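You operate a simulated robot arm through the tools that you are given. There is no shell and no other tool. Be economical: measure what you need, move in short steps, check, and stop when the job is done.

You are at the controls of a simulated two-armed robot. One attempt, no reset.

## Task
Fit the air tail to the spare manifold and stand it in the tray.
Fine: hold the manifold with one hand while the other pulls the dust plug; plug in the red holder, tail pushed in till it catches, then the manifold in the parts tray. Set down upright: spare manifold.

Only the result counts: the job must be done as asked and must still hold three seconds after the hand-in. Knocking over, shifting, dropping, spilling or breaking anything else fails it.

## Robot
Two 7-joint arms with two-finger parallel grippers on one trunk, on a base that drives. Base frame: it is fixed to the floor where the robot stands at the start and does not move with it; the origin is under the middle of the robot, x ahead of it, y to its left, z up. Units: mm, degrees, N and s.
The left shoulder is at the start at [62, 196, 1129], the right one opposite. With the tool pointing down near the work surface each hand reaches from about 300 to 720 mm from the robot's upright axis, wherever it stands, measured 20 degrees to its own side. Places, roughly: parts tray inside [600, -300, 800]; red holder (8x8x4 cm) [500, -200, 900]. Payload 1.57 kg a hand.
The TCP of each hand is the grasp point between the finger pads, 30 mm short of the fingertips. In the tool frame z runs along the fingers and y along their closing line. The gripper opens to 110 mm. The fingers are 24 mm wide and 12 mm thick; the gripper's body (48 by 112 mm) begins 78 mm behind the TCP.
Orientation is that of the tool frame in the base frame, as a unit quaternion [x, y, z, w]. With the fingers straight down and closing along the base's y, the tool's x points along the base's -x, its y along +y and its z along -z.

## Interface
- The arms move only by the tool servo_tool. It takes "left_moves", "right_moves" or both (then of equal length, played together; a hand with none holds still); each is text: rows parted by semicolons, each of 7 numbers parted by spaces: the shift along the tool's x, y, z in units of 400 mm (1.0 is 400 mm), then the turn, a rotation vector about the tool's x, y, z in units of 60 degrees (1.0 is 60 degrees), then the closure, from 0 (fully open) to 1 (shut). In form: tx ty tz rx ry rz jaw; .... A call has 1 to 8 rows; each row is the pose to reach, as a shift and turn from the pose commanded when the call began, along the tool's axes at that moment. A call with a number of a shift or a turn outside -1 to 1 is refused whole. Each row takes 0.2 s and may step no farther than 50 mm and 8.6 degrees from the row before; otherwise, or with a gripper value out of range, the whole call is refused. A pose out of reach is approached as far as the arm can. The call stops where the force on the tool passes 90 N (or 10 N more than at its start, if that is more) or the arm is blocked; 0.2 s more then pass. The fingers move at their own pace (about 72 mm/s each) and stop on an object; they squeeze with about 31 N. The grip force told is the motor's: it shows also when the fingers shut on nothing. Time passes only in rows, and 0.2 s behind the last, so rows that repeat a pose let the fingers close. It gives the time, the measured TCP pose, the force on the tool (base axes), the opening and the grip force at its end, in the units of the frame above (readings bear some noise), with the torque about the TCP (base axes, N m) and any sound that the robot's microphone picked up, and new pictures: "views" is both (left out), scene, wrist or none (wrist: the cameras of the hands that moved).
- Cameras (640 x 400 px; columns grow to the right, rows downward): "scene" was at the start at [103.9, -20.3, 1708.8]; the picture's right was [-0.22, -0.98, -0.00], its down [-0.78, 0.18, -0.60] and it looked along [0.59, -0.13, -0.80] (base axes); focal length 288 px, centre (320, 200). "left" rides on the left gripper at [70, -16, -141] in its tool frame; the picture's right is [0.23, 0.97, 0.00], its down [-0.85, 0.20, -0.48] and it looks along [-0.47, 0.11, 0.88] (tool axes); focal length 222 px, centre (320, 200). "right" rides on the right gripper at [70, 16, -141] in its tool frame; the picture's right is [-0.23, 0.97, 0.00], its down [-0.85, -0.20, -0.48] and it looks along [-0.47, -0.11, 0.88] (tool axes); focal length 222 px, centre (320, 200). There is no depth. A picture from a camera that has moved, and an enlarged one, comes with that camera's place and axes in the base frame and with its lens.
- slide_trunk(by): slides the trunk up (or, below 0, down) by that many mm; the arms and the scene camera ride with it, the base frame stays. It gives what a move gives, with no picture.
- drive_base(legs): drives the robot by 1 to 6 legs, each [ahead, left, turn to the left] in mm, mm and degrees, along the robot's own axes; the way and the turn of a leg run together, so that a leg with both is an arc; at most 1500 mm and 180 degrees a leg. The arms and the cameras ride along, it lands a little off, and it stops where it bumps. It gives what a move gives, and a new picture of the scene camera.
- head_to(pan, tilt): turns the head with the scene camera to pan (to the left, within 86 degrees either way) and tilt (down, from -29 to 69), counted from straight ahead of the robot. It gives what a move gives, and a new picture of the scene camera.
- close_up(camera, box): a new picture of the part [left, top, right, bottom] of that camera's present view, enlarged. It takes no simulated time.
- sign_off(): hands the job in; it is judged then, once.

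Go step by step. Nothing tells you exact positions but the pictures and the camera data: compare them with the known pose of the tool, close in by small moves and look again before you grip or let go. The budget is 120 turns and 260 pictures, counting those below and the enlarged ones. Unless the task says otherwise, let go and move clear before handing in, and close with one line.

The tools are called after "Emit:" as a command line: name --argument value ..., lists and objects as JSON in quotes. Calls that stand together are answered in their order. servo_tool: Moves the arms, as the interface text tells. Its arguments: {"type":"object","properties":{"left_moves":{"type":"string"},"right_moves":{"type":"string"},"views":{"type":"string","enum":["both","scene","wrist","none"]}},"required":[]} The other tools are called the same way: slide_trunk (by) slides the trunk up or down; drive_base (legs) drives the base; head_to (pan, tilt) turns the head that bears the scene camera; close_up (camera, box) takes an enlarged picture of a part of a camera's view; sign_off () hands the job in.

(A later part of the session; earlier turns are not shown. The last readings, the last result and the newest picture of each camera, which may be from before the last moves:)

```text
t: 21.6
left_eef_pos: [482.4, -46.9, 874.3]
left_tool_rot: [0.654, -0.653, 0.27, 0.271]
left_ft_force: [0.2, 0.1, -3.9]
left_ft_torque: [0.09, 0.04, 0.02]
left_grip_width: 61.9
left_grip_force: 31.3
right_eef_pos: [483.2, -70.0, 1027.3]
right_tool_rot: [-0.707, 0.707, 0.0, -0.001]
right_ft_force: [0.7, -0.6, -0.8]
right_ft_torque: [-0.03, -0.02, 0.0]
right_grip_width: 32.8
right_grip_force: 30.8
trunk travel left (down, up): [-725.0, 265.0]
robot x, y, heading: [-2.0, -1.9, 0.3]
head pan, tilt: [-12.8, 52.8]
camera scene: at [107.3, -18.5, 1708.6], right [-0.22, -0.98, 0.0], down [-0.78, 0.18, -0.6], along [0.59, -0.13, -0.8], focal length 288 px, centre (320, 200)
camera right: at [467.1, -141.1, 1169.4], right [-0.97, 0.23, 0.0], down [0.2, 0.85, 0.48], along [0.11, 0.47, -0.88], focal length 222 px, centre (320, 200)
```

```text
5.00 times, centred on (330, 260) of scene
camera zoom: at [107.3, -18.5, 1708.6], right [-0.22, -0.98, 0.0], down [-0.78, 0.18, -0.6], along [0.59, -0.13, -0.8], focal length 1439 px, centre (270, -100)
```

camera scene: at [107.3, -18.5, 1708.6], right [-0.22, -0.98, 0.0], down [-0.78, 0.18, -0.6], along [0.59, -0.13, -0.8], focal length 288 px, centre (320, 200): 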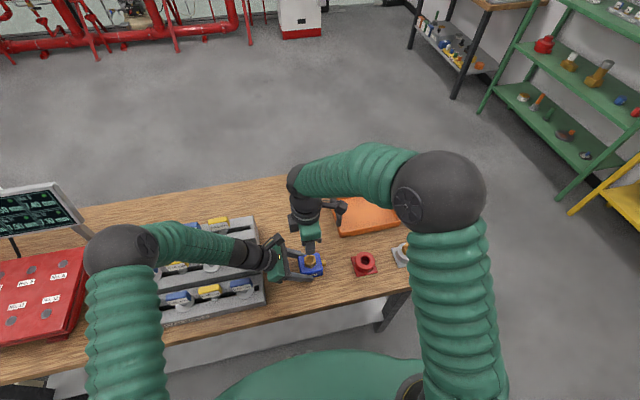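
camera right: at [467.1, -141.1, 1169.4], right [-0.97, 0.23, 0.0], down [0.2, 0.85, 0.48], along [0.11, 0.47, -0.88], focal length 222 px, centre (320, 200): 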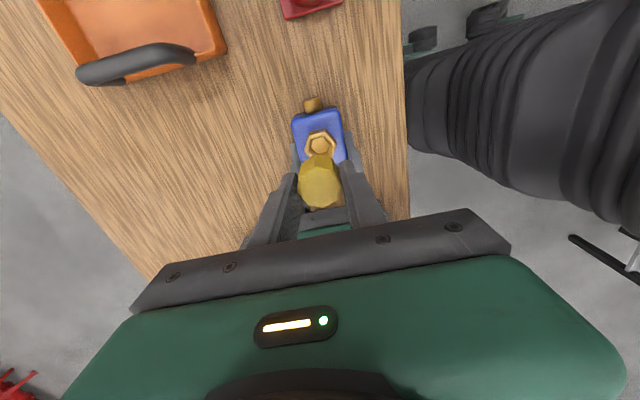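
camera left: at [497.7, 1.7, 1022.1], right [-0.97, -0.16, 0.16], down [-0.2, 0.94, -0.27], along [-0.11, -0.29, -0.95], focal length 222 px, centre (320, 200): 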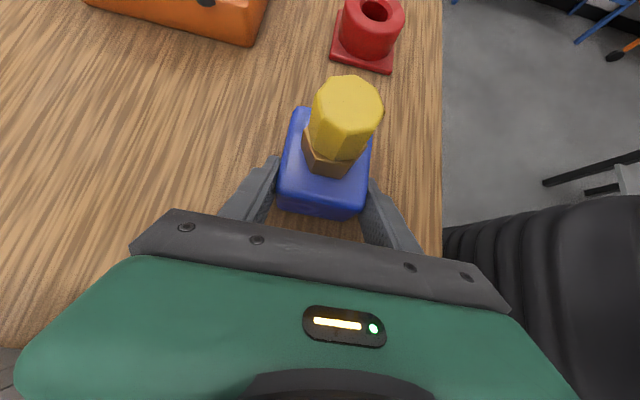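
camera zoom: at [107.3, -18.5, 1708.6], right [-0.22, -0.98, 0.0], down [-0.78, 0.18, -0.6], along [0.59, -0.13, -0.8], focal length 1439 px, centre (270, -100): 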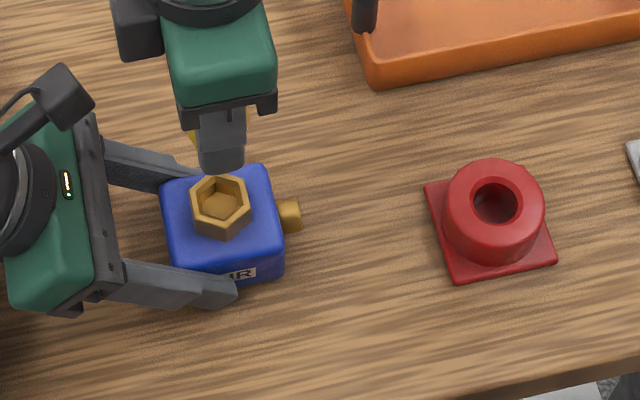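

The plug is out and the socket is hexagonal, so the tail must be clocked to match. Now I'll carry the plug above the red holder.

Emit:
servo_tool --right_moves "0.1 0.014 0 0 0 0 1; 0.21 0.028 0 0 0 0 1; 0.32 0.042 0 0 0 0 1; 0.425 0.056 0 0 0 0 1; 0.425 0.056 0 0 0 0 1"

Emit:
close_up --camera "scene" --box '[290, 210, 430, 300]'

Emit:
close_up --camera "left" --box '[240, 0, 440, 130]'

Emit:
close_up --camera "right" --box '[260, 80, 400, 240]'

```text
t: 22.8
left_eef_pos: [481.5, -48.1, 874.0]
left_tool_rot: [0.654, -0.653, 0.27, 0.271]
left_ft_force: [-0.4, 0.6, -4.0]
left_ft_torque: [0.08, -0.02, -0.02]
left_grip_width: 61.8
left_grip_force: 30.7
right_eef_pos: [457.5, -241.5, 1030.5]
right_tool_rot: [-0.707, 0.707, 0.001, -0.001]
right_ft_force: [0.2, 0.3, -0.5]
right_ft_torque: [-0.01, 0.02, 0.0]
right_grip_width: 32.7
right_grip_force: 31.0
trunk travel left (down, up): [-725.0, 265.0]
robot x, y, heading: [0.3, -2.3, -0.0]
head pan, tilt: [-12.8, 52.8]
camera scene: at [106.7, -19.7, 1708.6], right [-0.22, -0.98, 0.0], down [-0.78, 0.18, -0.6], along [0.59, -0.13, -0.8], focal length 288 px, centre (320, 200)
camera right: at [442.7, -312.4, 1171.3], right [-0.97, 0.23, 0.0], down [0.2, 0.85, 0.48], along [0.11, 0.47, -0.88], focal length 222 px, centre (320, 200)
```

scene: 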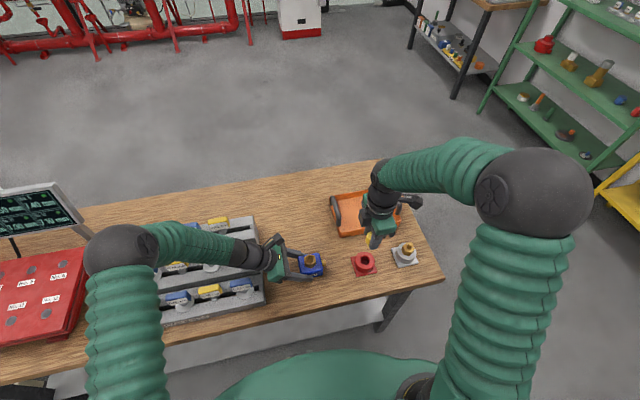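
right: 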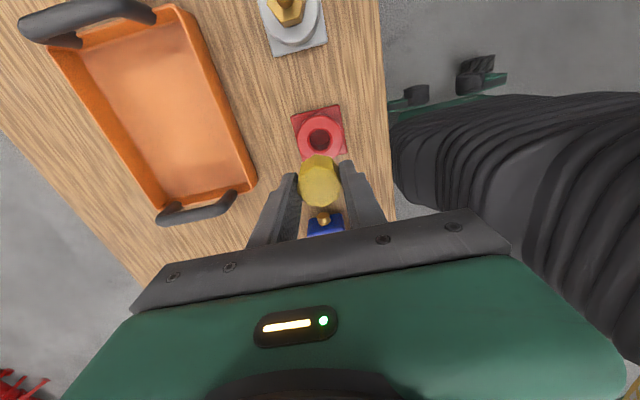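

```text
4.44 times, centred on (360, 255) of scene
camera zoom: at [106.7, -19.7, 1708.6], right [-0.22, -0.98, 0.0], down [-0.78, 0.18, -0.6], along [0.59, -0.13, -0.8], focal length 1279 px, centre (142, -44)
```

zoom: 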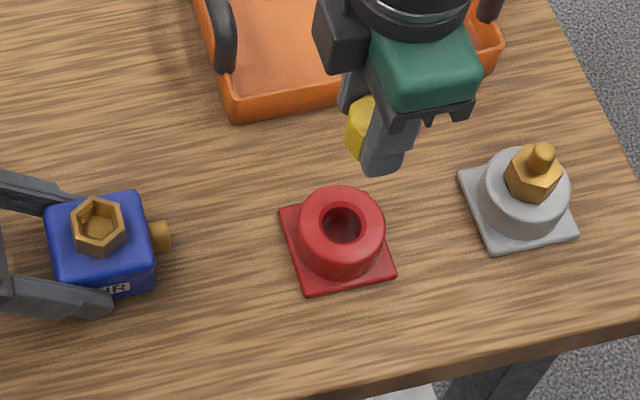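

```text
3.08 times, centred on (340, 65) of left
camera zoom: at [498.4, 1.9, 1021.7], right [-0.97, -0.16, 0.16], down [-0.2, 0.94, -0.27], along [-0.11, -0.29, -0.95], focal length 684 px, centre (258, 615)
```

zoom: 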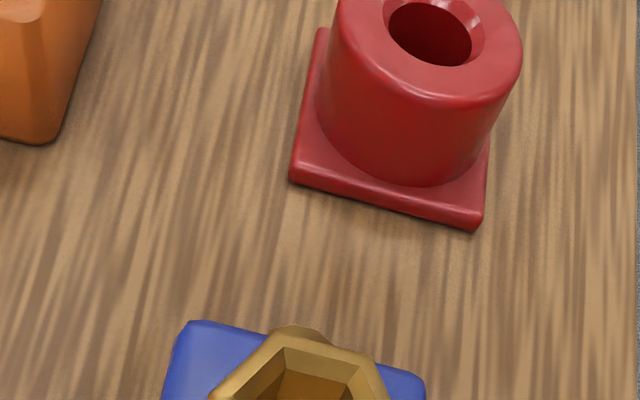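

```text
2.50 times, centred on (330, 160) of right
camera zoom: at [442.7, -312.4, 1171.3], right [-0.97, 0.23, 0.0], down [0.2, 0.85, 0.48], along [0.11, 0.47, -0.88], focal length 555 px, centre (295, 300)
```

zoom: 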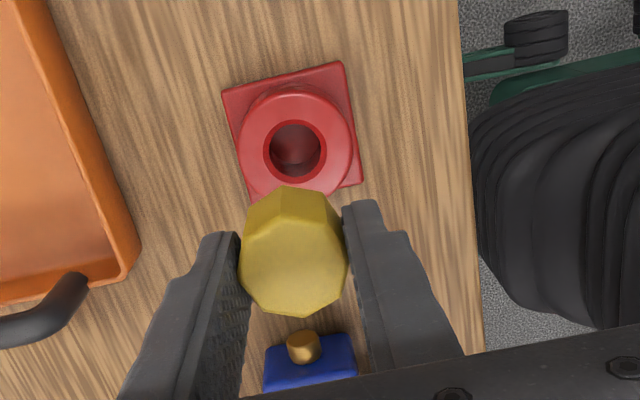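

The hole is near (459.5,-241,876). The plug's height in the grip is unclear because the finger hides it, so I'll yaw the right hand to let the scene camera see it.

Emit:
servo_tool --right_moves "0 0 0 0 0 0.14 1; 0 0 0 0 0 0.28 1; 0 0 0 0 0 0.42 1; 0 0 0 0 0 0.56 1; 0 0 0 0 0 0.7 1; 0 0 0 0 0 0.84 1; 0 0 0 0 0 0.98 1; 0 0 0 0 0 0.98 1"

Emit:
close_up --camera "scene" --box '[320, 200, 420, 290]'

Emit:
close_up --camera "right" --box '[260, 80, 400, 240]'

```text
t: 24.6
left_eef_pos: [482.9, -47.6, 873.1]
left_tool_rot: [0.653, -0.653, 0.27, 0.271]
left_ft_force: [-0.2, -0.2, -4.6]
left_ft_torque: [0.09, 0.0, -0.03]
left_grip_width: 62.0
left_grip_force: 31.4
right_eef_pos: [460.0, -239.5, 1028.3]
right_tool_rot: [-0.268, 0.963, 0.001, -0.001]
right_ft_force: [0.1, -0.1, 1.2]
right_ft_torque: [0.01, 0.01, -0.01]
right_grip_width: 32.8
right_grip_force: 30.8
trunk travel left (down, up): [-725.0, 265.0]
robot x, y, heading: [-0.4, -1.5, -0.1]
head pan, tilt: [-12.8, 52.8]
camera scene: at [106.7, -19.6, 1708.6], right [-0.22, -0.98, 0.0], down [-0.78, 0.18, -0.6], along [0.59, -0.13, -0.8], focal length 288 px, centre (320, 200)
camera right: at [391.4, -263.2, 1170.3], right [-0.31, 0.95, 0.0], down [0.84, 0.27, 0.48], along [0.45, 0.15, -0.88], focal length 222 px, centre (320, 200)
```

scene: 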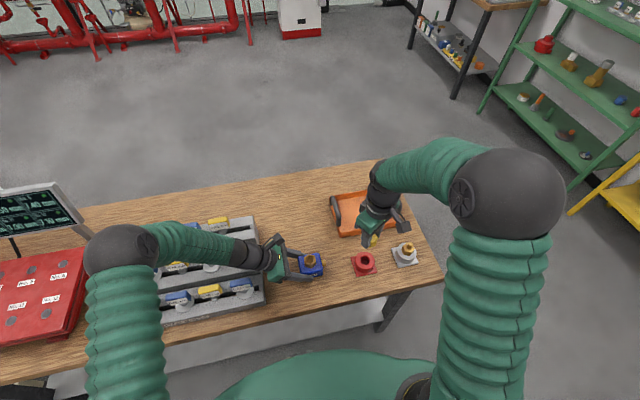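
right: 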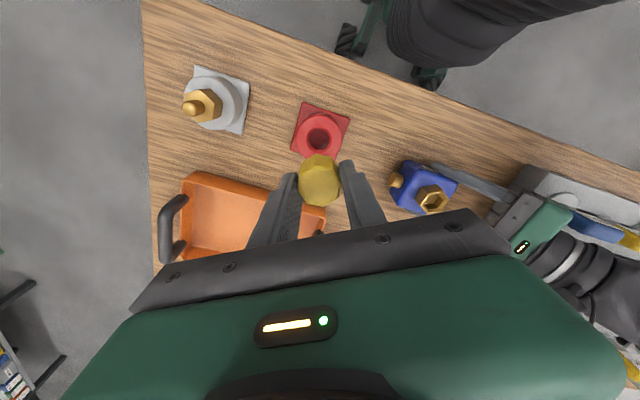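

```text
4.44 times, centred on (370, 245) of scene
camera zoom: at [106.7, -19.6, 1708.6], right [-0.22, -0.98, 0.0], down [-0.78, 0.18, -0.6], along [0.59, -0.13, -0.8], focal length 1279 px, centre (98, 0)
```

zoom: 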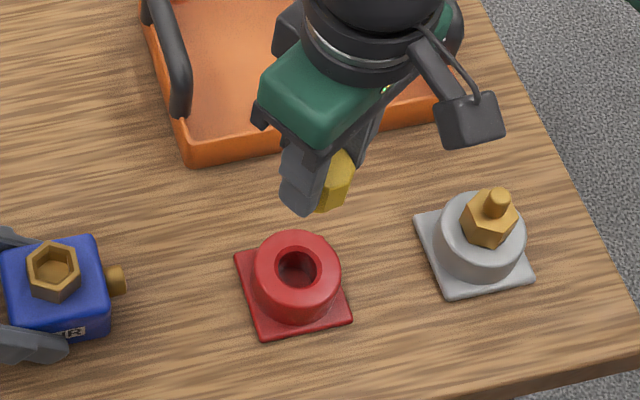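

```text
2.50 times, centred on (330, 160) of right
camera zoom: at [391.4, -263.2, 1170.3], right [-0.31, 0.95, 0.0], down [0.84, 0.27, 0.48], along [0.45, 0.15, -0.88], focal length 555 px, centre (295, 300)
```

zoom: 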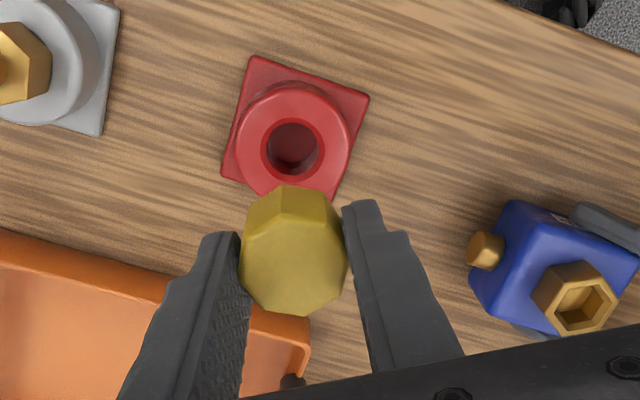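

The view resolves it: the plug top is about 11 mm below the TCP and centred, with the collar bottom about 40 mm below. I'm aligned over the hole, so I'll descend to just above the rim and check.

Emit:
servo_tool --right_moves "0.002 0 0.1 0 0 0 1; 0.002 0 0.17 0 0 0 1; 0.002 0 0.19 0 0 0 1; 0.002 0 0.19 0 0 0 1"

Emit:
close_up --camera "scene" --box '[320, 210, 420, 290]'

Emit:
close_up --camera "left" --box '[300, 0, 460, 80]'

Emit:
close_up --camera "right" --box '[260, 80, 400, 240]'

```text
t: 25.6
left_eef_pos: [482.7, -47.1, 873.2]
left_tool_rot: [0.653, -0.653, 0.27, 0.271]
left_ft_force: [-0.3, -0.2, -4.1]
left_ft_torque: [0.12, 0.03, 0.03]
left_grip_width: 61.9
left_grip_force: 30.6
right_eef_pos: [458.1, -240.2, 952.3]
right_tool_rot: [-0.268, 0.963, 0.0, 0.0]
right_ft_force: [-0.2, 0.3, -0.8]
right_ft_torque: [0.04, -0.01, 0.0]
right_grip_width: 32.9
right_grip_force: 31.0
trunk travel left (down, up): [-725.0, 265.0]
robot x, y, heading: [1.0, 0.5, -0.1]
head pan, tilt: [-12.8, 52.8]
camera scene: at [107.0, -19.4, 1708.6], right [-0.22, -0.98, 0.0], down [-0.78, 0.18, -0.6], along [0.59, -0.13, -0.8], focal length 288 px, centre (320, 200)
camera right: at [390.8, -263.9, 1094.1], right [-0.31, 0.95, 0.0], down [0.84, 0.27, 0.48], along [0.45, 0.15, -0.88], focal length 222 px, centre (320, 200)
```

scene: 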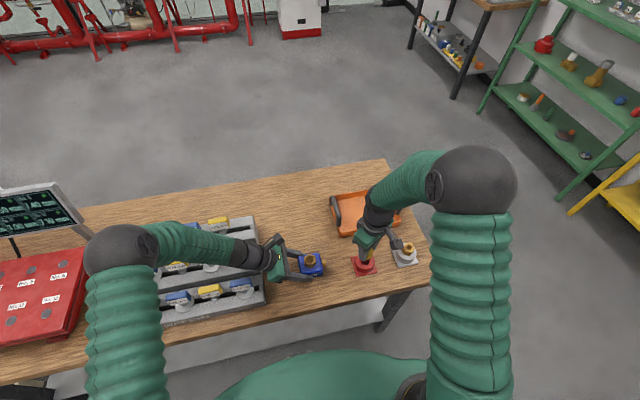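
right: 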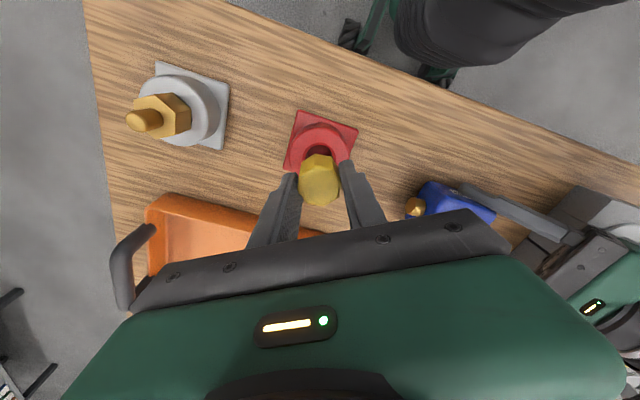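

```text
5.00 times, centred on (370, 250) of scene
camera zoom: at [107.0, -19.4, 1708.6], right [-0.22, -0.98, 0.0], down [-0.78, 0.18, -0.6], along [0.59, -0.13, -0.8], focal length 1439 px, centre (70, -50)
```

zoom: 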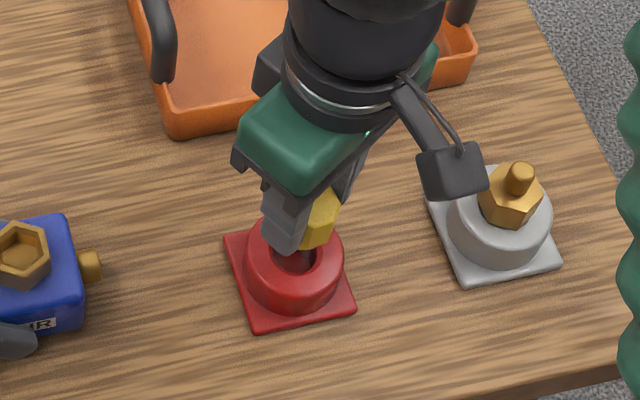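

```text
4.00 times, centred on (380, 40) of left
camera zoom: at [498.4, 2.1, 1021.8], right [-0.97, -0.16, 0.16], down [-0.2, 0.94, -0.27], along [-0.11, -0.29, -0.95], focal length 888 px, centre (80, 840)
```

zoom: 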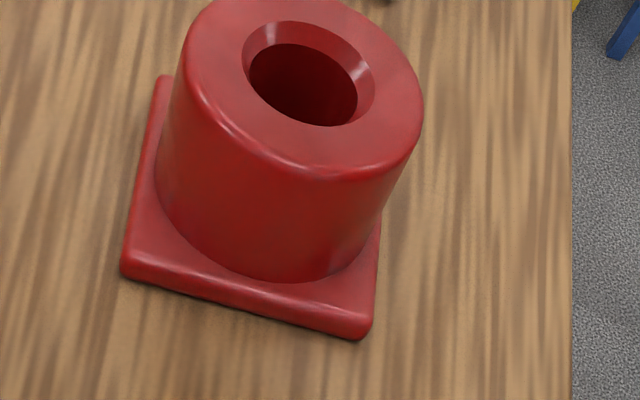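

```text
2.50 times, centred on (330, 160) of right
camera zoom: at [390.8, -263.9, 1094.1], right [-0.31, 0.95, 0.0], down [0.84, 0.27, 0.48], along [0.45, 0.15, -0.88], focal length 555 px, centre (295, 300)
```

zoom: 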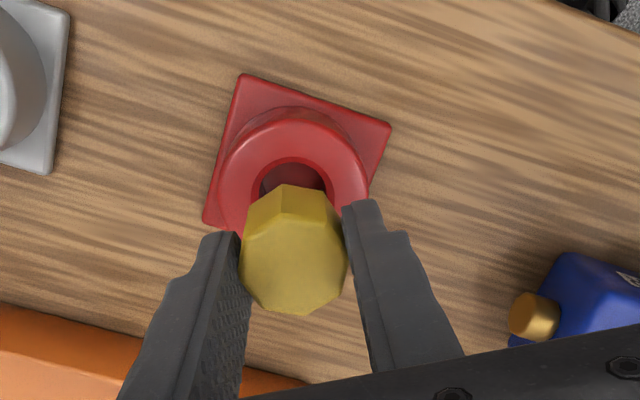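

The plug is aligned over the hole. I'll lower slowly and watch the force.

Emit:
servo_tool --right_moves "0 -0.002 0.02 0 0 0 1; 0 -0.002 0.04 0 0 0 1; 0 -0.002 0.055 0 0 0 1; 0 -0.002 0.07 0 0 0 1; 0 -0.002 0.07 0 0 0 1" --views "none"

Emit:
close_up --camera "scene" --box '[320, 210, 420, 290]'

Emit:
close_up --camera "left" --box '[300, 0, 460, 80]'

```text
t: 26.8
left_eef_pos: [482.4, -47.4, 874.1]
left_tool_rot: [-0.653, 0.653, -0.27, -0.271]
left_ft_force: [0.3, 0.1, -4.2]
left_ft_torque: [0.09, 0.01, 0.01]
left_grip_width: 61.6
left_grip_force: 30.4
right_eef_pos: [458.6, -242.1, 925.1]
right_tool_rot: [-0.269, 0.963, 0.0, 0.0]
right_ft_force: [-0.5, -0.4, -1.1]
right_ft_torque: [0.02, 0.0, 0.0]
right_grip_width: 32.5
right_grip_force: 30.7
trunk travel left (down, up): [-725.0, 265.0]
robot x, y, heading: [-0.8, -3.0, -0.3]
head pan, tilt: [-12.8, 52.8]
```

```text
5.00 times, centred on (370, 250) of scene
camera zoom: at [106.9, -19.5, 1708.6], right [-0.22, -0.98, 0.0], down [-0.78, 0.18, -0.6], along [0.59, -0.13, -0.8], focal length 1439 px, centre (70, -50)
```

zoom: 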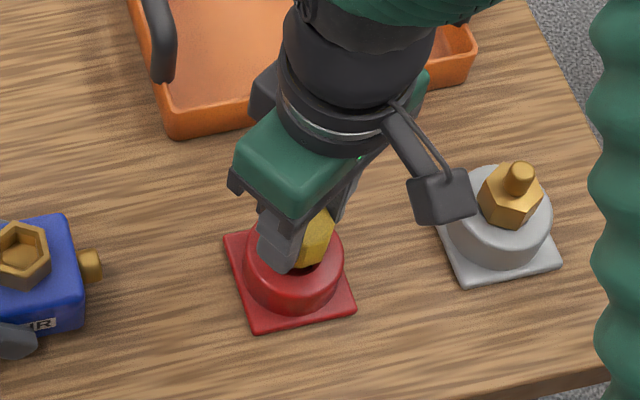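

```text
4.00 times, centred on (380, 40) of left
camera zoom: at [498.3, 2.0, 1021.8], right [-0.97, -0.16, 0.16], down [-0.2, 0.94, -0.27], along [-0.11, -0.29, -0.95], focal length 888 px, centre (80, 840)
```

zoom: 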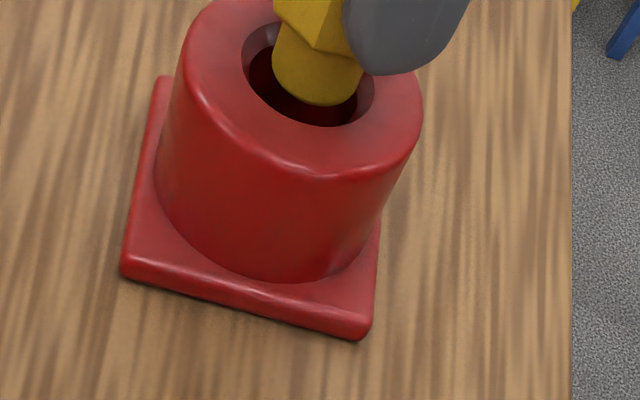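

The left camera shows the round stem entering the hole, about 3 mm off toward −x. I'll correct that and lower a bit more.

Emit:
servo_tool --right_moves "-0.0065 -0.004 0 0 0 0 1; -0.0065 -0.004 0.01 0 0 0 1; -0.0065 -0.004 0.015 0 0 0 1; -0.0065 -0.004 0.015 0 0 0 1" --views "none"

Emit:
close_up --camera "left" --box '[300, 0, 460, 80]'

```text
t: 27.8
left_eef_pos: [482.1, -46.8, 874.1]
left_tool_rot: [-0.653, 0.653, -0.27, -0.27]
left_ft_force: [0.6, 0.4, -3.4]
left_ft_torque: [0.11, 0.03, -0.02]
left_grip_width: 62.1
left_grip_force: 31.4
right_eef_pos: [463.0, -242.0, 918.2]
right_tool_rot: [-0.269, 0.963, 0.0, 0.0]
right_ft_force: [-0.4, 0.3, -0.6]
right_ft_torque: [0.0, -0.02, 0.02]
right_grip_width: 32.7
right_grip_force: 31.3
trunk travel left (down, up): [-725.0, 265.0]
robot x, y, heading: [1.8, -0.9, -0.1]
head pan, tilt: [-12.8, 52.8]
```

```text
4.00 times, centred on (380, 40) of left
camera zoom: at [498.3, 2.0, 1021.8], right [-0.97, -0.16, 0.16], down [-0.2, 0.94, -0.27], along [-0.11, -0.29, -0.95], focal length 888 px, centre (80, 840)
```

zoom: 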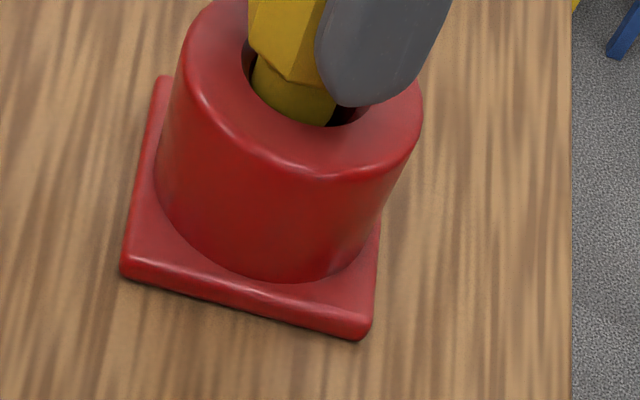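

The stem is in the hole. I'll trim 2 mm back and lower until the collar rests.

Emit:
servo_tool --right_moves "0.004 0.0025 0.006 0 0 0 1; 0.004 0.0025 0.012 0 0 0 1; 0.004 0.0025 0.018 0 0 0 1; 0.004 0.0025 0.018 0 0 0 1" --views "none"

Emit:
close_up --camera "left" --box '[300, 0, 460, 80]'

```text
t: 28.8
left_eef_pos: [481.2, -47.5, 874.5]
left_tool_rot: [-0.653, 0.654, -0.27, -0.271]
left_ft_force: [-0.3, 0.0, -4.6]
left_ft_torque: [0.07, -0.01, -0.04]
left_grip_width: 61.8
left_grip_force: 31.4
right_eef_pos: [459.7, -240.6, 911.9]
right_tool_rot: [-0.269, 0.963, 0.0, 0.0]
right_ft_force: [-0.8, -1.0, 9.2]
right_ft_torque: [-0.11, 0.06, 0.01]
right_grip_width: 32.8
right_grip_force: 30.8
trunk travel left (down, up): [-725.0, 265.0]
robot x, y, heading: [-0.9, 1.9, -0.1]
head pan, tilt: [-12.8, 52.8]
```

```text
4.00 times, centred on (380, 40) of left
camera zoom: at [497.7, 2.3, 1022.2], right [-0.97, -0.16, 0.16], down [-0.2, 0.94, -0.27], along [-0.11, -0.29, -0.95], focal length 888 px, centre (80, 840)
```

zoom: 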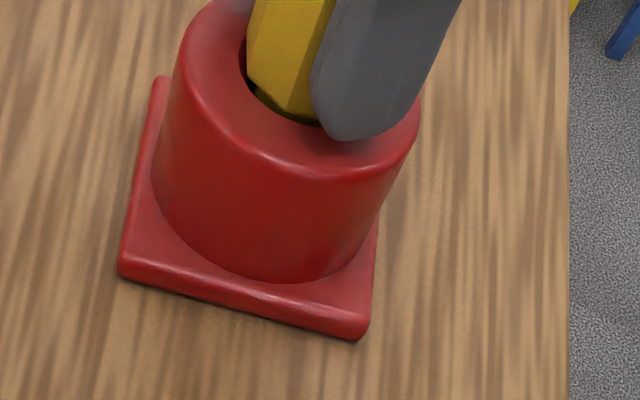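

There is 9 N of upward contact, so the collar is seated. I'll open, back off and check.

Emit:
servo_tool --right_moves "0 0 -0.002 0 0 0 0.55; 0 0 -0.002 0 0 0 0.36; 0 0 -0.002 0 0 0 0.36; 0 0 -0.002 0 0 0 0.36; 0 0 -0.1 0 0 0 0.36; 0 0 -0.2 0 0 0 0.36; 0 0 -0.3 0 0 0 0.36; 0 0 -0.3 0 0 0 0.36"

Emit:
close_up --camera "scene" --box '[320, 210, 420, 290]'

Emit:
close_up --camera "left" --box '[300, 0, 460, 80]'

Emit:
close_up --camera "right" --box '[100, 80, 380, 240]'

```text
t: 30.6
left_eef_pos: [482.3, -47.3, 873.9]
left_tool_rot: [0.654, -0.653, 0.271, 0.271]
left_ft_force: [0.8, -0.1, -4.2]
left_ft_torque: [0.09, 0.01, 0.0]
left_grip_width: 62.1
left_grip_force: 31.2
right_eef_pos: [461.0, -242.1, 1032.2]
right_tool_rot: [-0.269, 0.963, 0.001, -0.001]
right_ft_force: [0.4, 0.6, 0.6]
right_ft_torque: [0.02, 0.01, 0.0]
right_grip_width: 70.6
right_grip_force: 0.0
trunk travel left (down, up): [-725.0, 265.0]
robot x, y, heading: [3.8, 0.7, 0.1]
head pan, tilt: [-12.8, 52.8]
camera scene: at [107.0, -19.5, 1708.6], right [-0.22, -0.98, 0.0], down [-0.78, 0.18, -0.6], along [0.59, -0.13, -0.8], focal length 288 px, centre (320, 200)
camera right: at [393.0, -265.1, 1173.8], right [-0.31, 0.95, 0.0], down [0.84, 0.27, 0.48], along [0.45, 0.15, -0.88], focal length 222 px, centre (320, 200)
```

scene: 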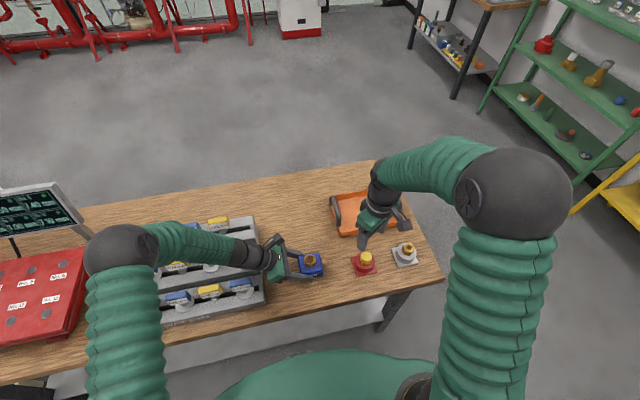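
right: 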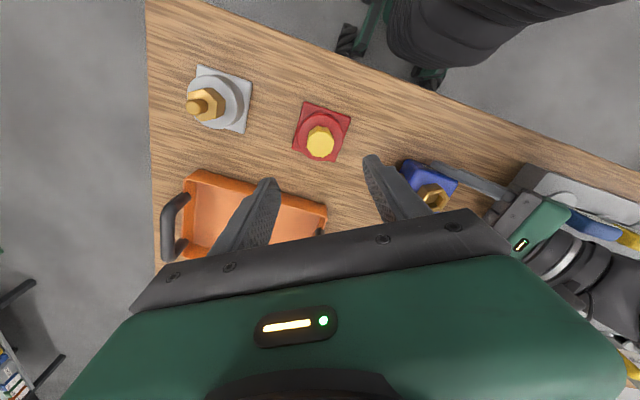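

```text
5.00 times, centred on (370, 250) of scene
camera zoom: at [107.0, -19.5, 1708.6], right [-0.22, -0.98, 0.0], down [-0.78, 0.18, -0.6], along [0.59, -0.13, -0.8], focal length 1439 px, centre (70, -50)
```

zoom: 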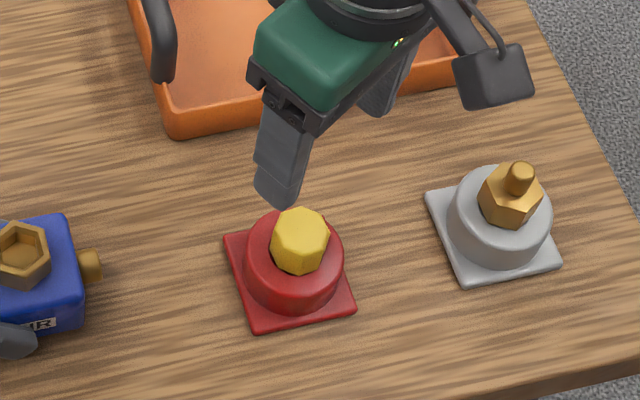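

```text
4.00 times, centred on (380, 40) of left
camera zoom: at [498.6, 2.0, 1021.6], right [-0.97, -0.16, 0.16], down [-0.2, 0.94, -0.27], along [-0.11, -0.29, -0.95], focal length 888 px, centre (80, 840)
```

zoom: 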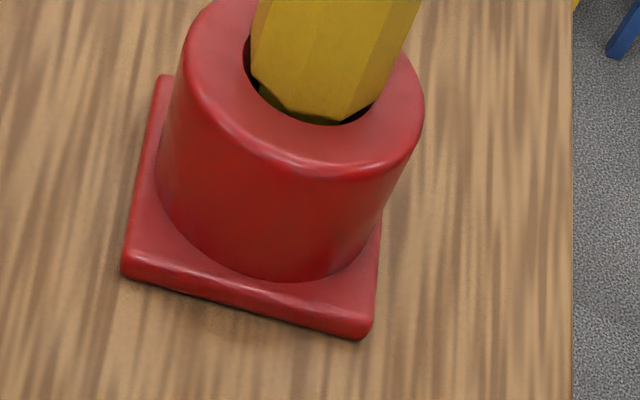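

```text
2.29 times, centred on (240, 160) of right
camera zoom: at [393.0, -265.1, 1173.8], right [-0.31, 0.95, 0.0], down [0.84, 0.27, 0.48], along [0.45, 0.15, -0.88], focal length 508 px, centre (503, 291)
```

zoom: 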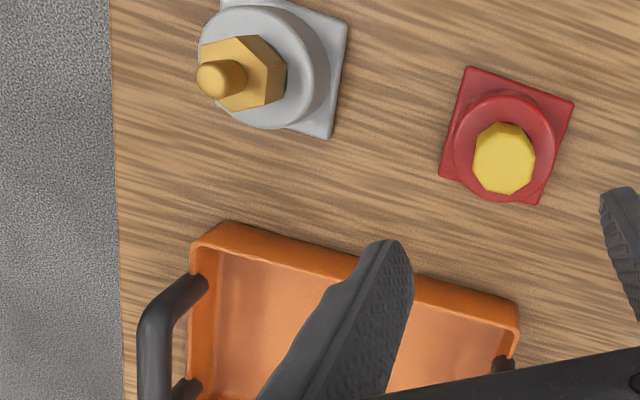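

The plug stands upright in the red holder. Next is the tail, so I'll zoom in for its position and hex angle.

Emit:
close_up --camera "right" --box '[180, 60, 260, 140]'

Emit:
close_up --camera "scene" --box '[385, 230, 425, 270]'

Emit:
close_up --camera "left" --box '[270, 60, 390, 180]'

```text
5.00 times, centred on (220, 100) of right
camera zoom: at [393.0, -265.1, 1173.8], right [-0.31, 0.95, 0.0], down [0.84, 0.27, 0.48], along [0.45, 0.15, -0.88], focal length 1111 px, centre (820, 700)
```

zoom: 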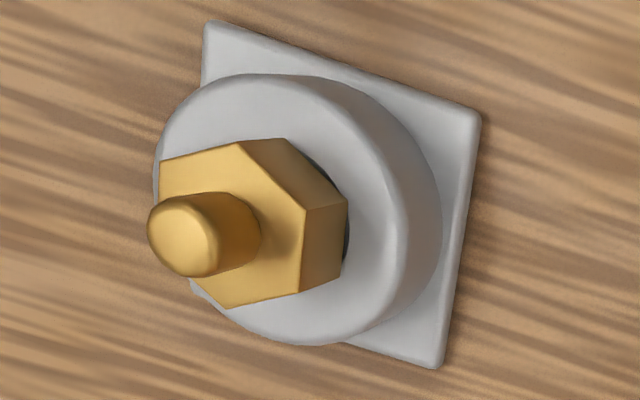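

```text
10.00 times, centred on (405, 250) of scene
camera zoom: at [107.0, -19.5, 1708.6], right [-0.22, -0.98, 0.0], down [-0.78, 0.18, -0.6], along [0.59, -0.13, -0.8], focal length 2878 px, centre (-530, -300)
```

zoom: 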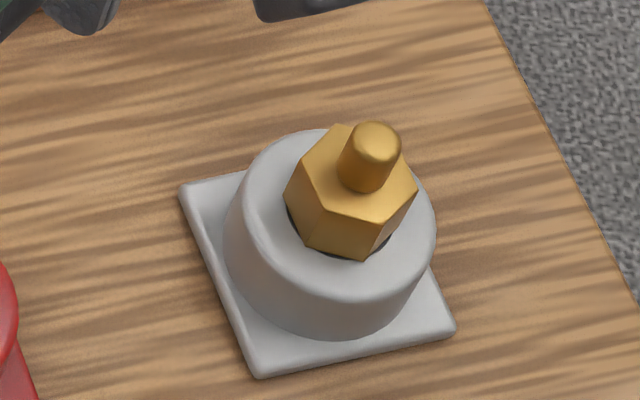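

```text
3.33 times, centred on (330, 120) of left
camera zoom: at [498.6, 2.0, 1021.6], right [-0.97, -0.16, 0.16], down [-0.2, 0.94, -0.27], along [-0.11, -0.29, -0.95], focal length 740 px, centre (287, 467)
```

zoom: 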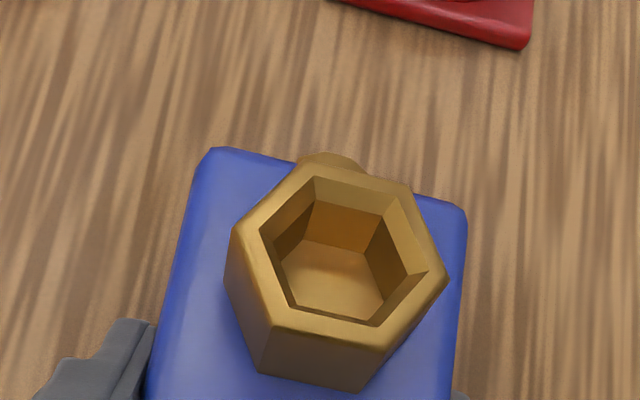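

The tail's nut spans about z 877–900, centred near (458.5,-384). Its corners lie at 0°, matching the socket, whose centre is (482,-72) with its top at 912. I'll yaw to grip the flats at 150° and move above the tail.

Emit:
servo_tool --right_moves "0.047 -0.075 0 0 0 -0.12 0.36; 0.094 -0.15 0 0 0 -0.24 0.36; 0.141 -0.226 0 0 0 -0.36 0.36; 0.188 -0.301 0 0 0 -0.48 0.36; 0.188 -0.301 0.05 0 0 -0.48 0.36; 0.188 -0.301 0.05 0 0 -0.48 0.36"

Emit:
close_up --camera "right" --box '[240, 60, 400, 240]'

Emit:
close_up --camera "scene" --box '[360, 200, 440, 280]'

```text
t: 32.0
left_eef_pos: [482.4, -46.7, 874.0]
left_tool_rot: [0.653, -0.653, 0.27, 0.271]
left_ft_force: [-0.4, 0.8, -4.3]
left_ft_torque: [0.1, 0.0, 0.03]
left_grip_width: 61.6
left_grip_force: 30.6
right_eef_pos: [457.1, -384.8, 1011.3]
right_tool_rot: [-0.501, 0.866, 0.0, 0.0]
right_ft_force: [0.4, 0.2, 0.5]
right_ft_torque: [0.02, 0.02, -0.03]
right_grip_width: 70.4
right_grip_force: 0.1
trunk travel left (down, up): [-725.0, 265.0]
robot x, y, heading: [5.1, 1.5, 0.0]
head pan, tilt: [-12.8, 52.8]
camera scene: at [106.8, -19.9, 1708.6], right [-0.22, -0.98, 0.0], down [-0.78, 0.18, -0.6], along [0.59, -0.13, -0.8], focal length 288 px, centre (320, 200)
camera right: at [409.3, -437.3, 1152.5], right [-0.73, 0.68, 0.0], down [0.6, 0.64, 0.48], along [0.33, 0.35, -0.88], focal length 222 px, centre (320, 200)
```

scene: 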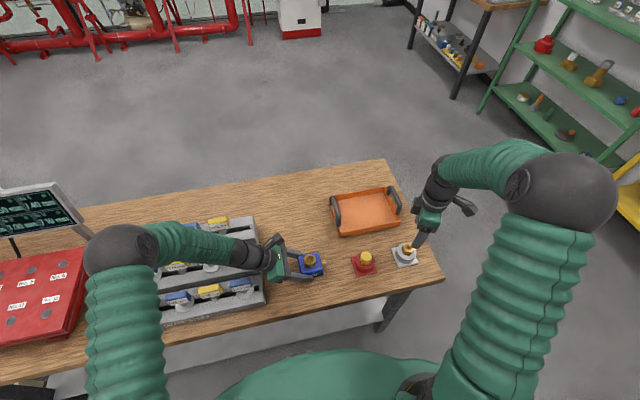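
right: 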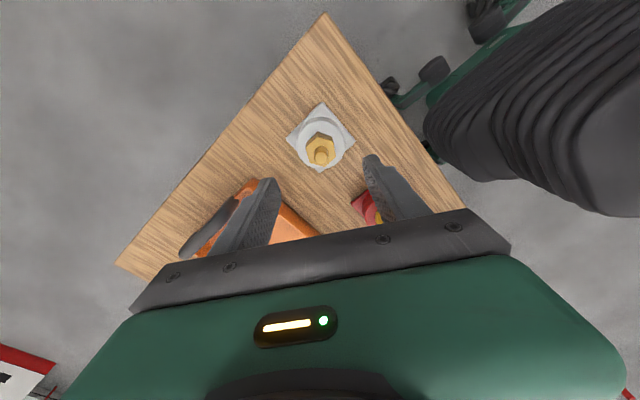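

```text
2.22 times, centred on (320, 150) of right
camera zoom: at [409.3, -437.3, 1152.5], right [-0.73, 0.68, 0.0], down [0.6, 0.64, 0.48], along [0.33, 0.35, -0.88], focal length 494 px, centre (320, 311)
```

zoom: 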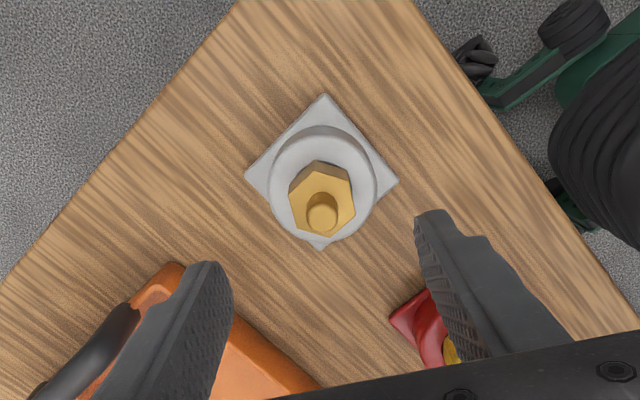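

```text
5.00 times, centred on (400, 240) of scene
camera zoom: at [106.8, -19.9, 1708.6], right [-0.22, -0.98, 0.0], down [-0.78, 0.18, -0.6], along [0.59, -0.13, -0.8], focal length 1439 px, centre (-80, 0)
```

zoom: 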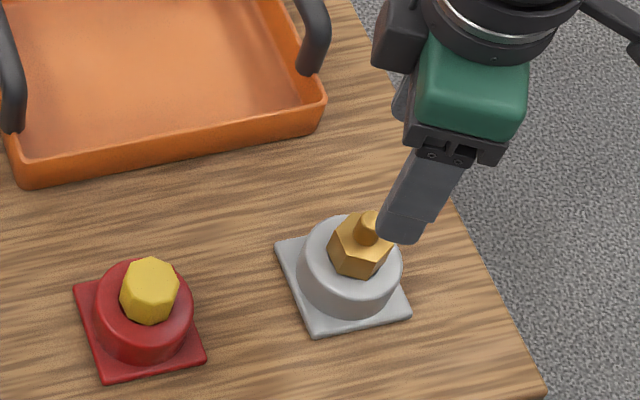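

The tail is centred between the open jaws. I'll descend so the fingertips are just above the holder rim.

Emit:
servo_tool --right_moves "-0.006 0 0.1 0 0 0 0.36; -0.006 0 0.18 0 0 0 0.36; -0.006 0 0.225 0 0 0 0.36; -0.006 0 0.245 0 0 0 0.36; -0.006 0 0.245 0 0 0 0.36"

Emit:
close_up --camera "scene" --box '[370, 220, 440, 280]'

Emit:
close_up --camera "right" --box '[240, 60, 400, 240]'

```text
t: 33.2
left_eef_pos: [481.8, -47.4, 873.5]
left_tool_rot: [-0.653, 0.654, -0.27, -0.271]
left_ft_force: [-0.3, 0.1, -4.2]
left_ft_torque: [0.14, 0.0, -0.01]
left_grip_width: 61.6
left_grip_force: 31.4
right_eef_pos: [459.5, -381.5, 912.6]
right_tool_rot: [-0.5, 0.866, 0.0, 0.0]
right_ft_force: [0.2, 0.1, 0.3]
right_ft_torque: [0.0, 0.01, -0.03]
right_grip_width: 70.6
right_grip_force: 0.1
trunk travel left (down, up): [-725.0, 265.0]
robot x, y, heading: [0.8, 1.4, 0.0]
head pan, tilt: [-12.8, 52.8]
camera scene: at [106.9, -20.6, 1708.6], right [-0.22, -0.98, 0.0], down [-0.78, 0.18, -0.6], along [0.59, -0.13, -0.8], focal length 288 px, centre (320, 200)
camera right: at [410.2, -434.3, 1054.5], right [-0.73, 0.68, 0.0], down [0.6, 0.64, 0.48], along [0.33, 0.35, -0.88], focal length 222 px, centre (320, 200)
```

scene: 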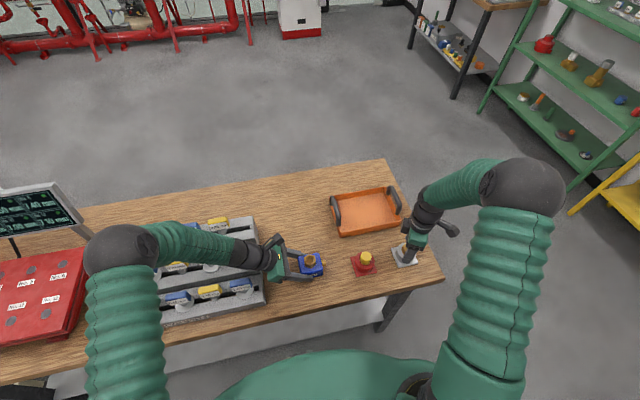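
right: 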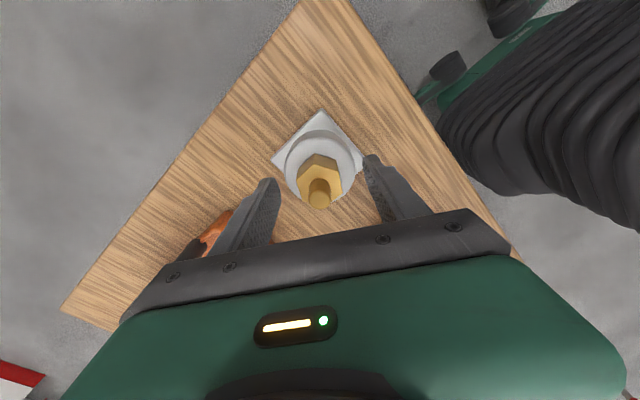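

```text
6.67 times, centred on (405, 250) of scene
camera zoom: at [106.9, -20.6, 1708.6], right [-0.22, -0.98, 0.0], down [-0.78, 0.18, -0.6], along [0.59, -0.13, -0.8], focal length 1918 px, centre (-247, -133)
```

zoom: 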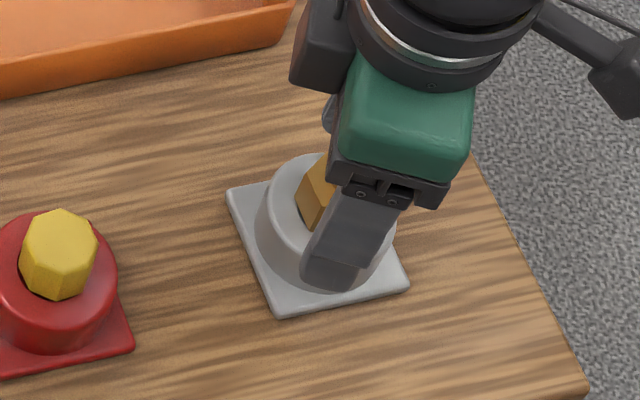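

```text
2.22 times, centred on (320, 150) of right
camera zoom: at [410.2, -434.3, 1054.5], right [-0.73, 0.68, 0.0], down [0.6, 0.64, 0.48], along [0.33, 0.35, -0.88], focal length 494 px, centre (320, 311)
```

zoom: 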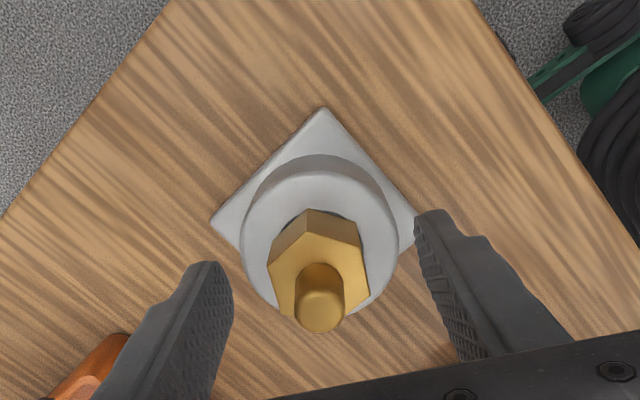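

The nut lies squarely between the pads, with its flats parallel. I'll shift 3 mm to centre on it and close.

Emit:
servo_tool --right_moves "0.008 0 0 0 0 0 0.36; 0.008 0 0 0 0 0 0.6; 0.008 0 0 0 0 0 1; 0.008 0 0 0 0 0 1; 0.008 0 0 0 0 0 1"

Emit:
close_up --camera "right" --box '[240, 60, 400, 240]'

```text
t: 34.4
left_eef_pos: [482.3, -47.7, 874.1]
left_tool_rot: [-0.653, 0.655, -0.268, -0.27]
left_ft_force: [0.5, -0.3, -4.4]
left_ft_torque: [0.09, -0.01, 0.01]
left_grip_width: 61.9
left_grip_force: 30.5
right_eef_pos: [457.0, -384.7, 912.7]
right_tool_rot: [-0.5, 0.866, 0.001, 0.001]
right_ft_force: [-1.0, 0.2, -0.6]
right_ft_torque: [0.0, 0.02, 0.0]
right_grip_width: 35.7
right_grip_force: 31.1
trunk travel left (down, up): [-725.0, 265.0]
robot x, y, heading: [1.0, -1.1, -0.1]
head pan, tilt: [-12.8, 52.8]
camera scene: at [106.9, -20.7, 1708.6], right [-0.22, -0.98, 0.0], down [-0.78, 0.18, -0.6], along [0.59, -0.13, -0.8], focal length 288 px, centre (320, 200)
camera right: at [409.0, -437.5, 1054.3], right [-0.73, 0.68, 0.0], down [0.6, 0.64, 0.48], along [0.33, 0.35, -0.88], focal length 222 px, centre (320, 200)
```

scene: 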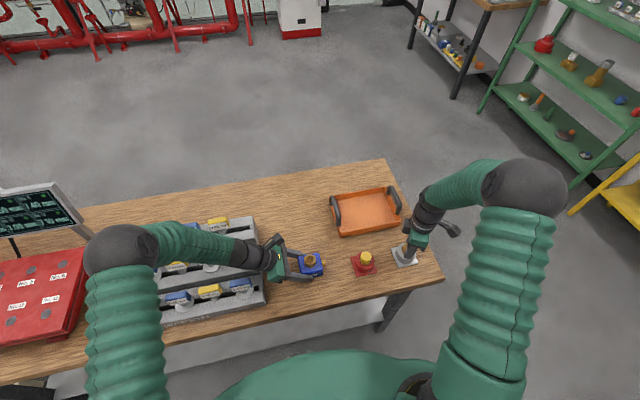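
right: 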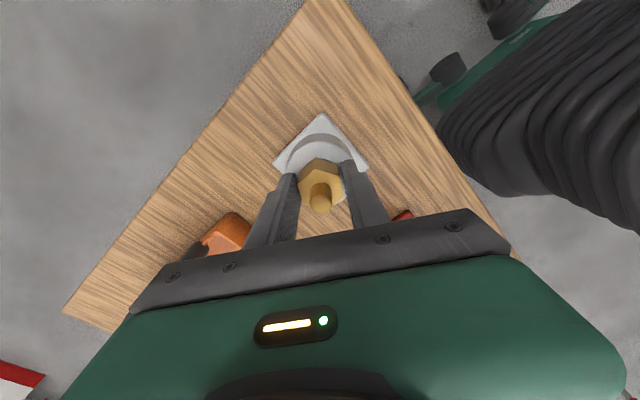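

```text
2.22 times, centred on (320, 150) of right
camera zoom: at [409.0, -437.5, 1054.3], right [-0.73, 0.68, 0.0], down [0.6, 0.64, 0.48], along [0.33, 0.35, -0.88], focal length 494 px, centre (320, 311)
```

zoom: 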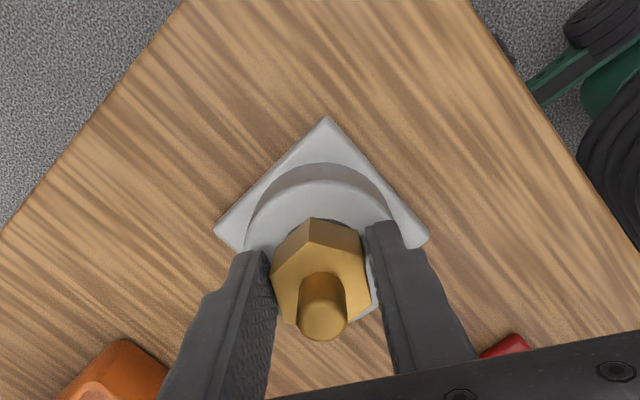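

The grip reads 35.7 mm. I'll check whether the flats are really seated on the pads.

Emit:
close_up --camera "right" --box '[285, 140, 365, 220]'

Emit:
close_up --camera "scene" --box '[385, 230, 425, 270]'

```text
5.00 times, centred on (325, 180) of right
camera zoom: at [409.0, -437.5, 1054.3], right [-0.73, 0.68, 0.0], down [0.6, 0.64, 0.48], along [0.33, 0.35, -0.88], focal length 1111 px, centre (295, 300)
```

zoom: 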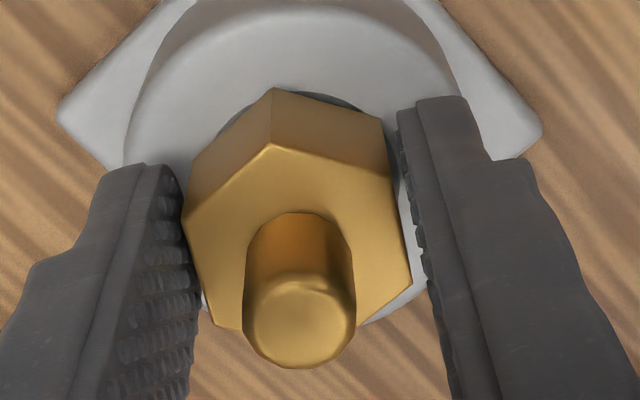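

```text
10.00 times, centred on (405, 250) of scene
camera zoom: at [106.9, -20.7, 1708.6], right [-0.22, -0.98, 0.0], down [-0.78, 0.18, -0.6], along [0.59, -0.13, -0.8], focal length 2878 px, centre (-530, -300)
```

zoom: 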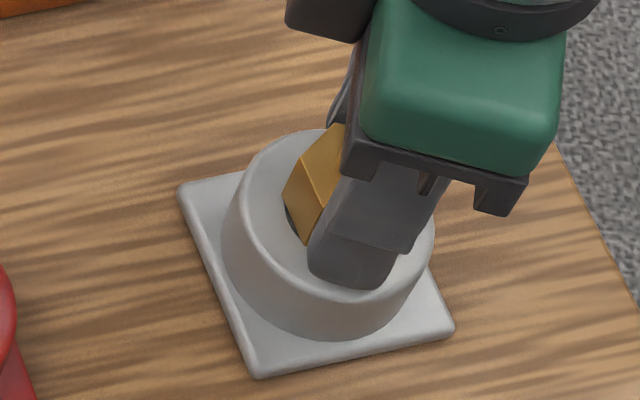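

Visually the flats are parallel to the pads (about 0.5°), but the nut sits 5 mm off along the pads. I'll re-centre and close again.

Emit:
servo_tool --right_moves "0 0 0 0 0 0 0.5; 0 0 0 0 0 0 0.5; -0.012 0 0 0 0 0 0.5; -0.012 0 0 0 0 0 0.8; -0.012 0 0 0 0 0 1; -0.012 0 0 0 0 0 1; -0.012 0 0 0 0 0 1" --views "none"

Emit:
close_up --camera "right" --box '[285, 140, 365, 220]'

```text
t: 36.0
left_eef_pos: [480.8, -46.9, 873.7]
left_tool_rot: [-0.653, 0.654, -0.269, -0.271]
left_ft_force: [0.0, 0.0, -4.3]
left_ft_torque: [0.07, 0.01, 0.02]
left_grip_width: 62.0
left_grip_force: 30.6
right_eef_pos: [460.4, -380.6, 913.9]
right_tool_rot: [-0.5, 0.866, 0.0, 0.0]
right_ft_force: [1.2, -0.7, 0.8]
right_ft_torque: [0.0, -0.02, 0.0]
right_grip_width: 35.5
right_grip_force: 30.6
trunk travel left (down, up): [-725.0, 265.0]
robot x, y, heading: [-0.2, -2.3, -0.1]
head pan, tilt: [-12.8, 52.8]
```

```text
5.00 times, centred on (325, 180) of right
camera zoom: at [411.3, -433.8, 1054.9], right [-0.73, 0.68, 0.0], down [0.6, 0.64, 0.48], along [0.33, 0.35, -0.88], focal length 1111 px, centre (295, 300)
```

zoom: 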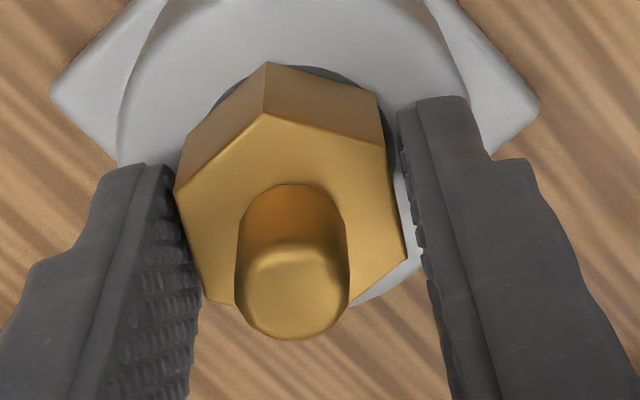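

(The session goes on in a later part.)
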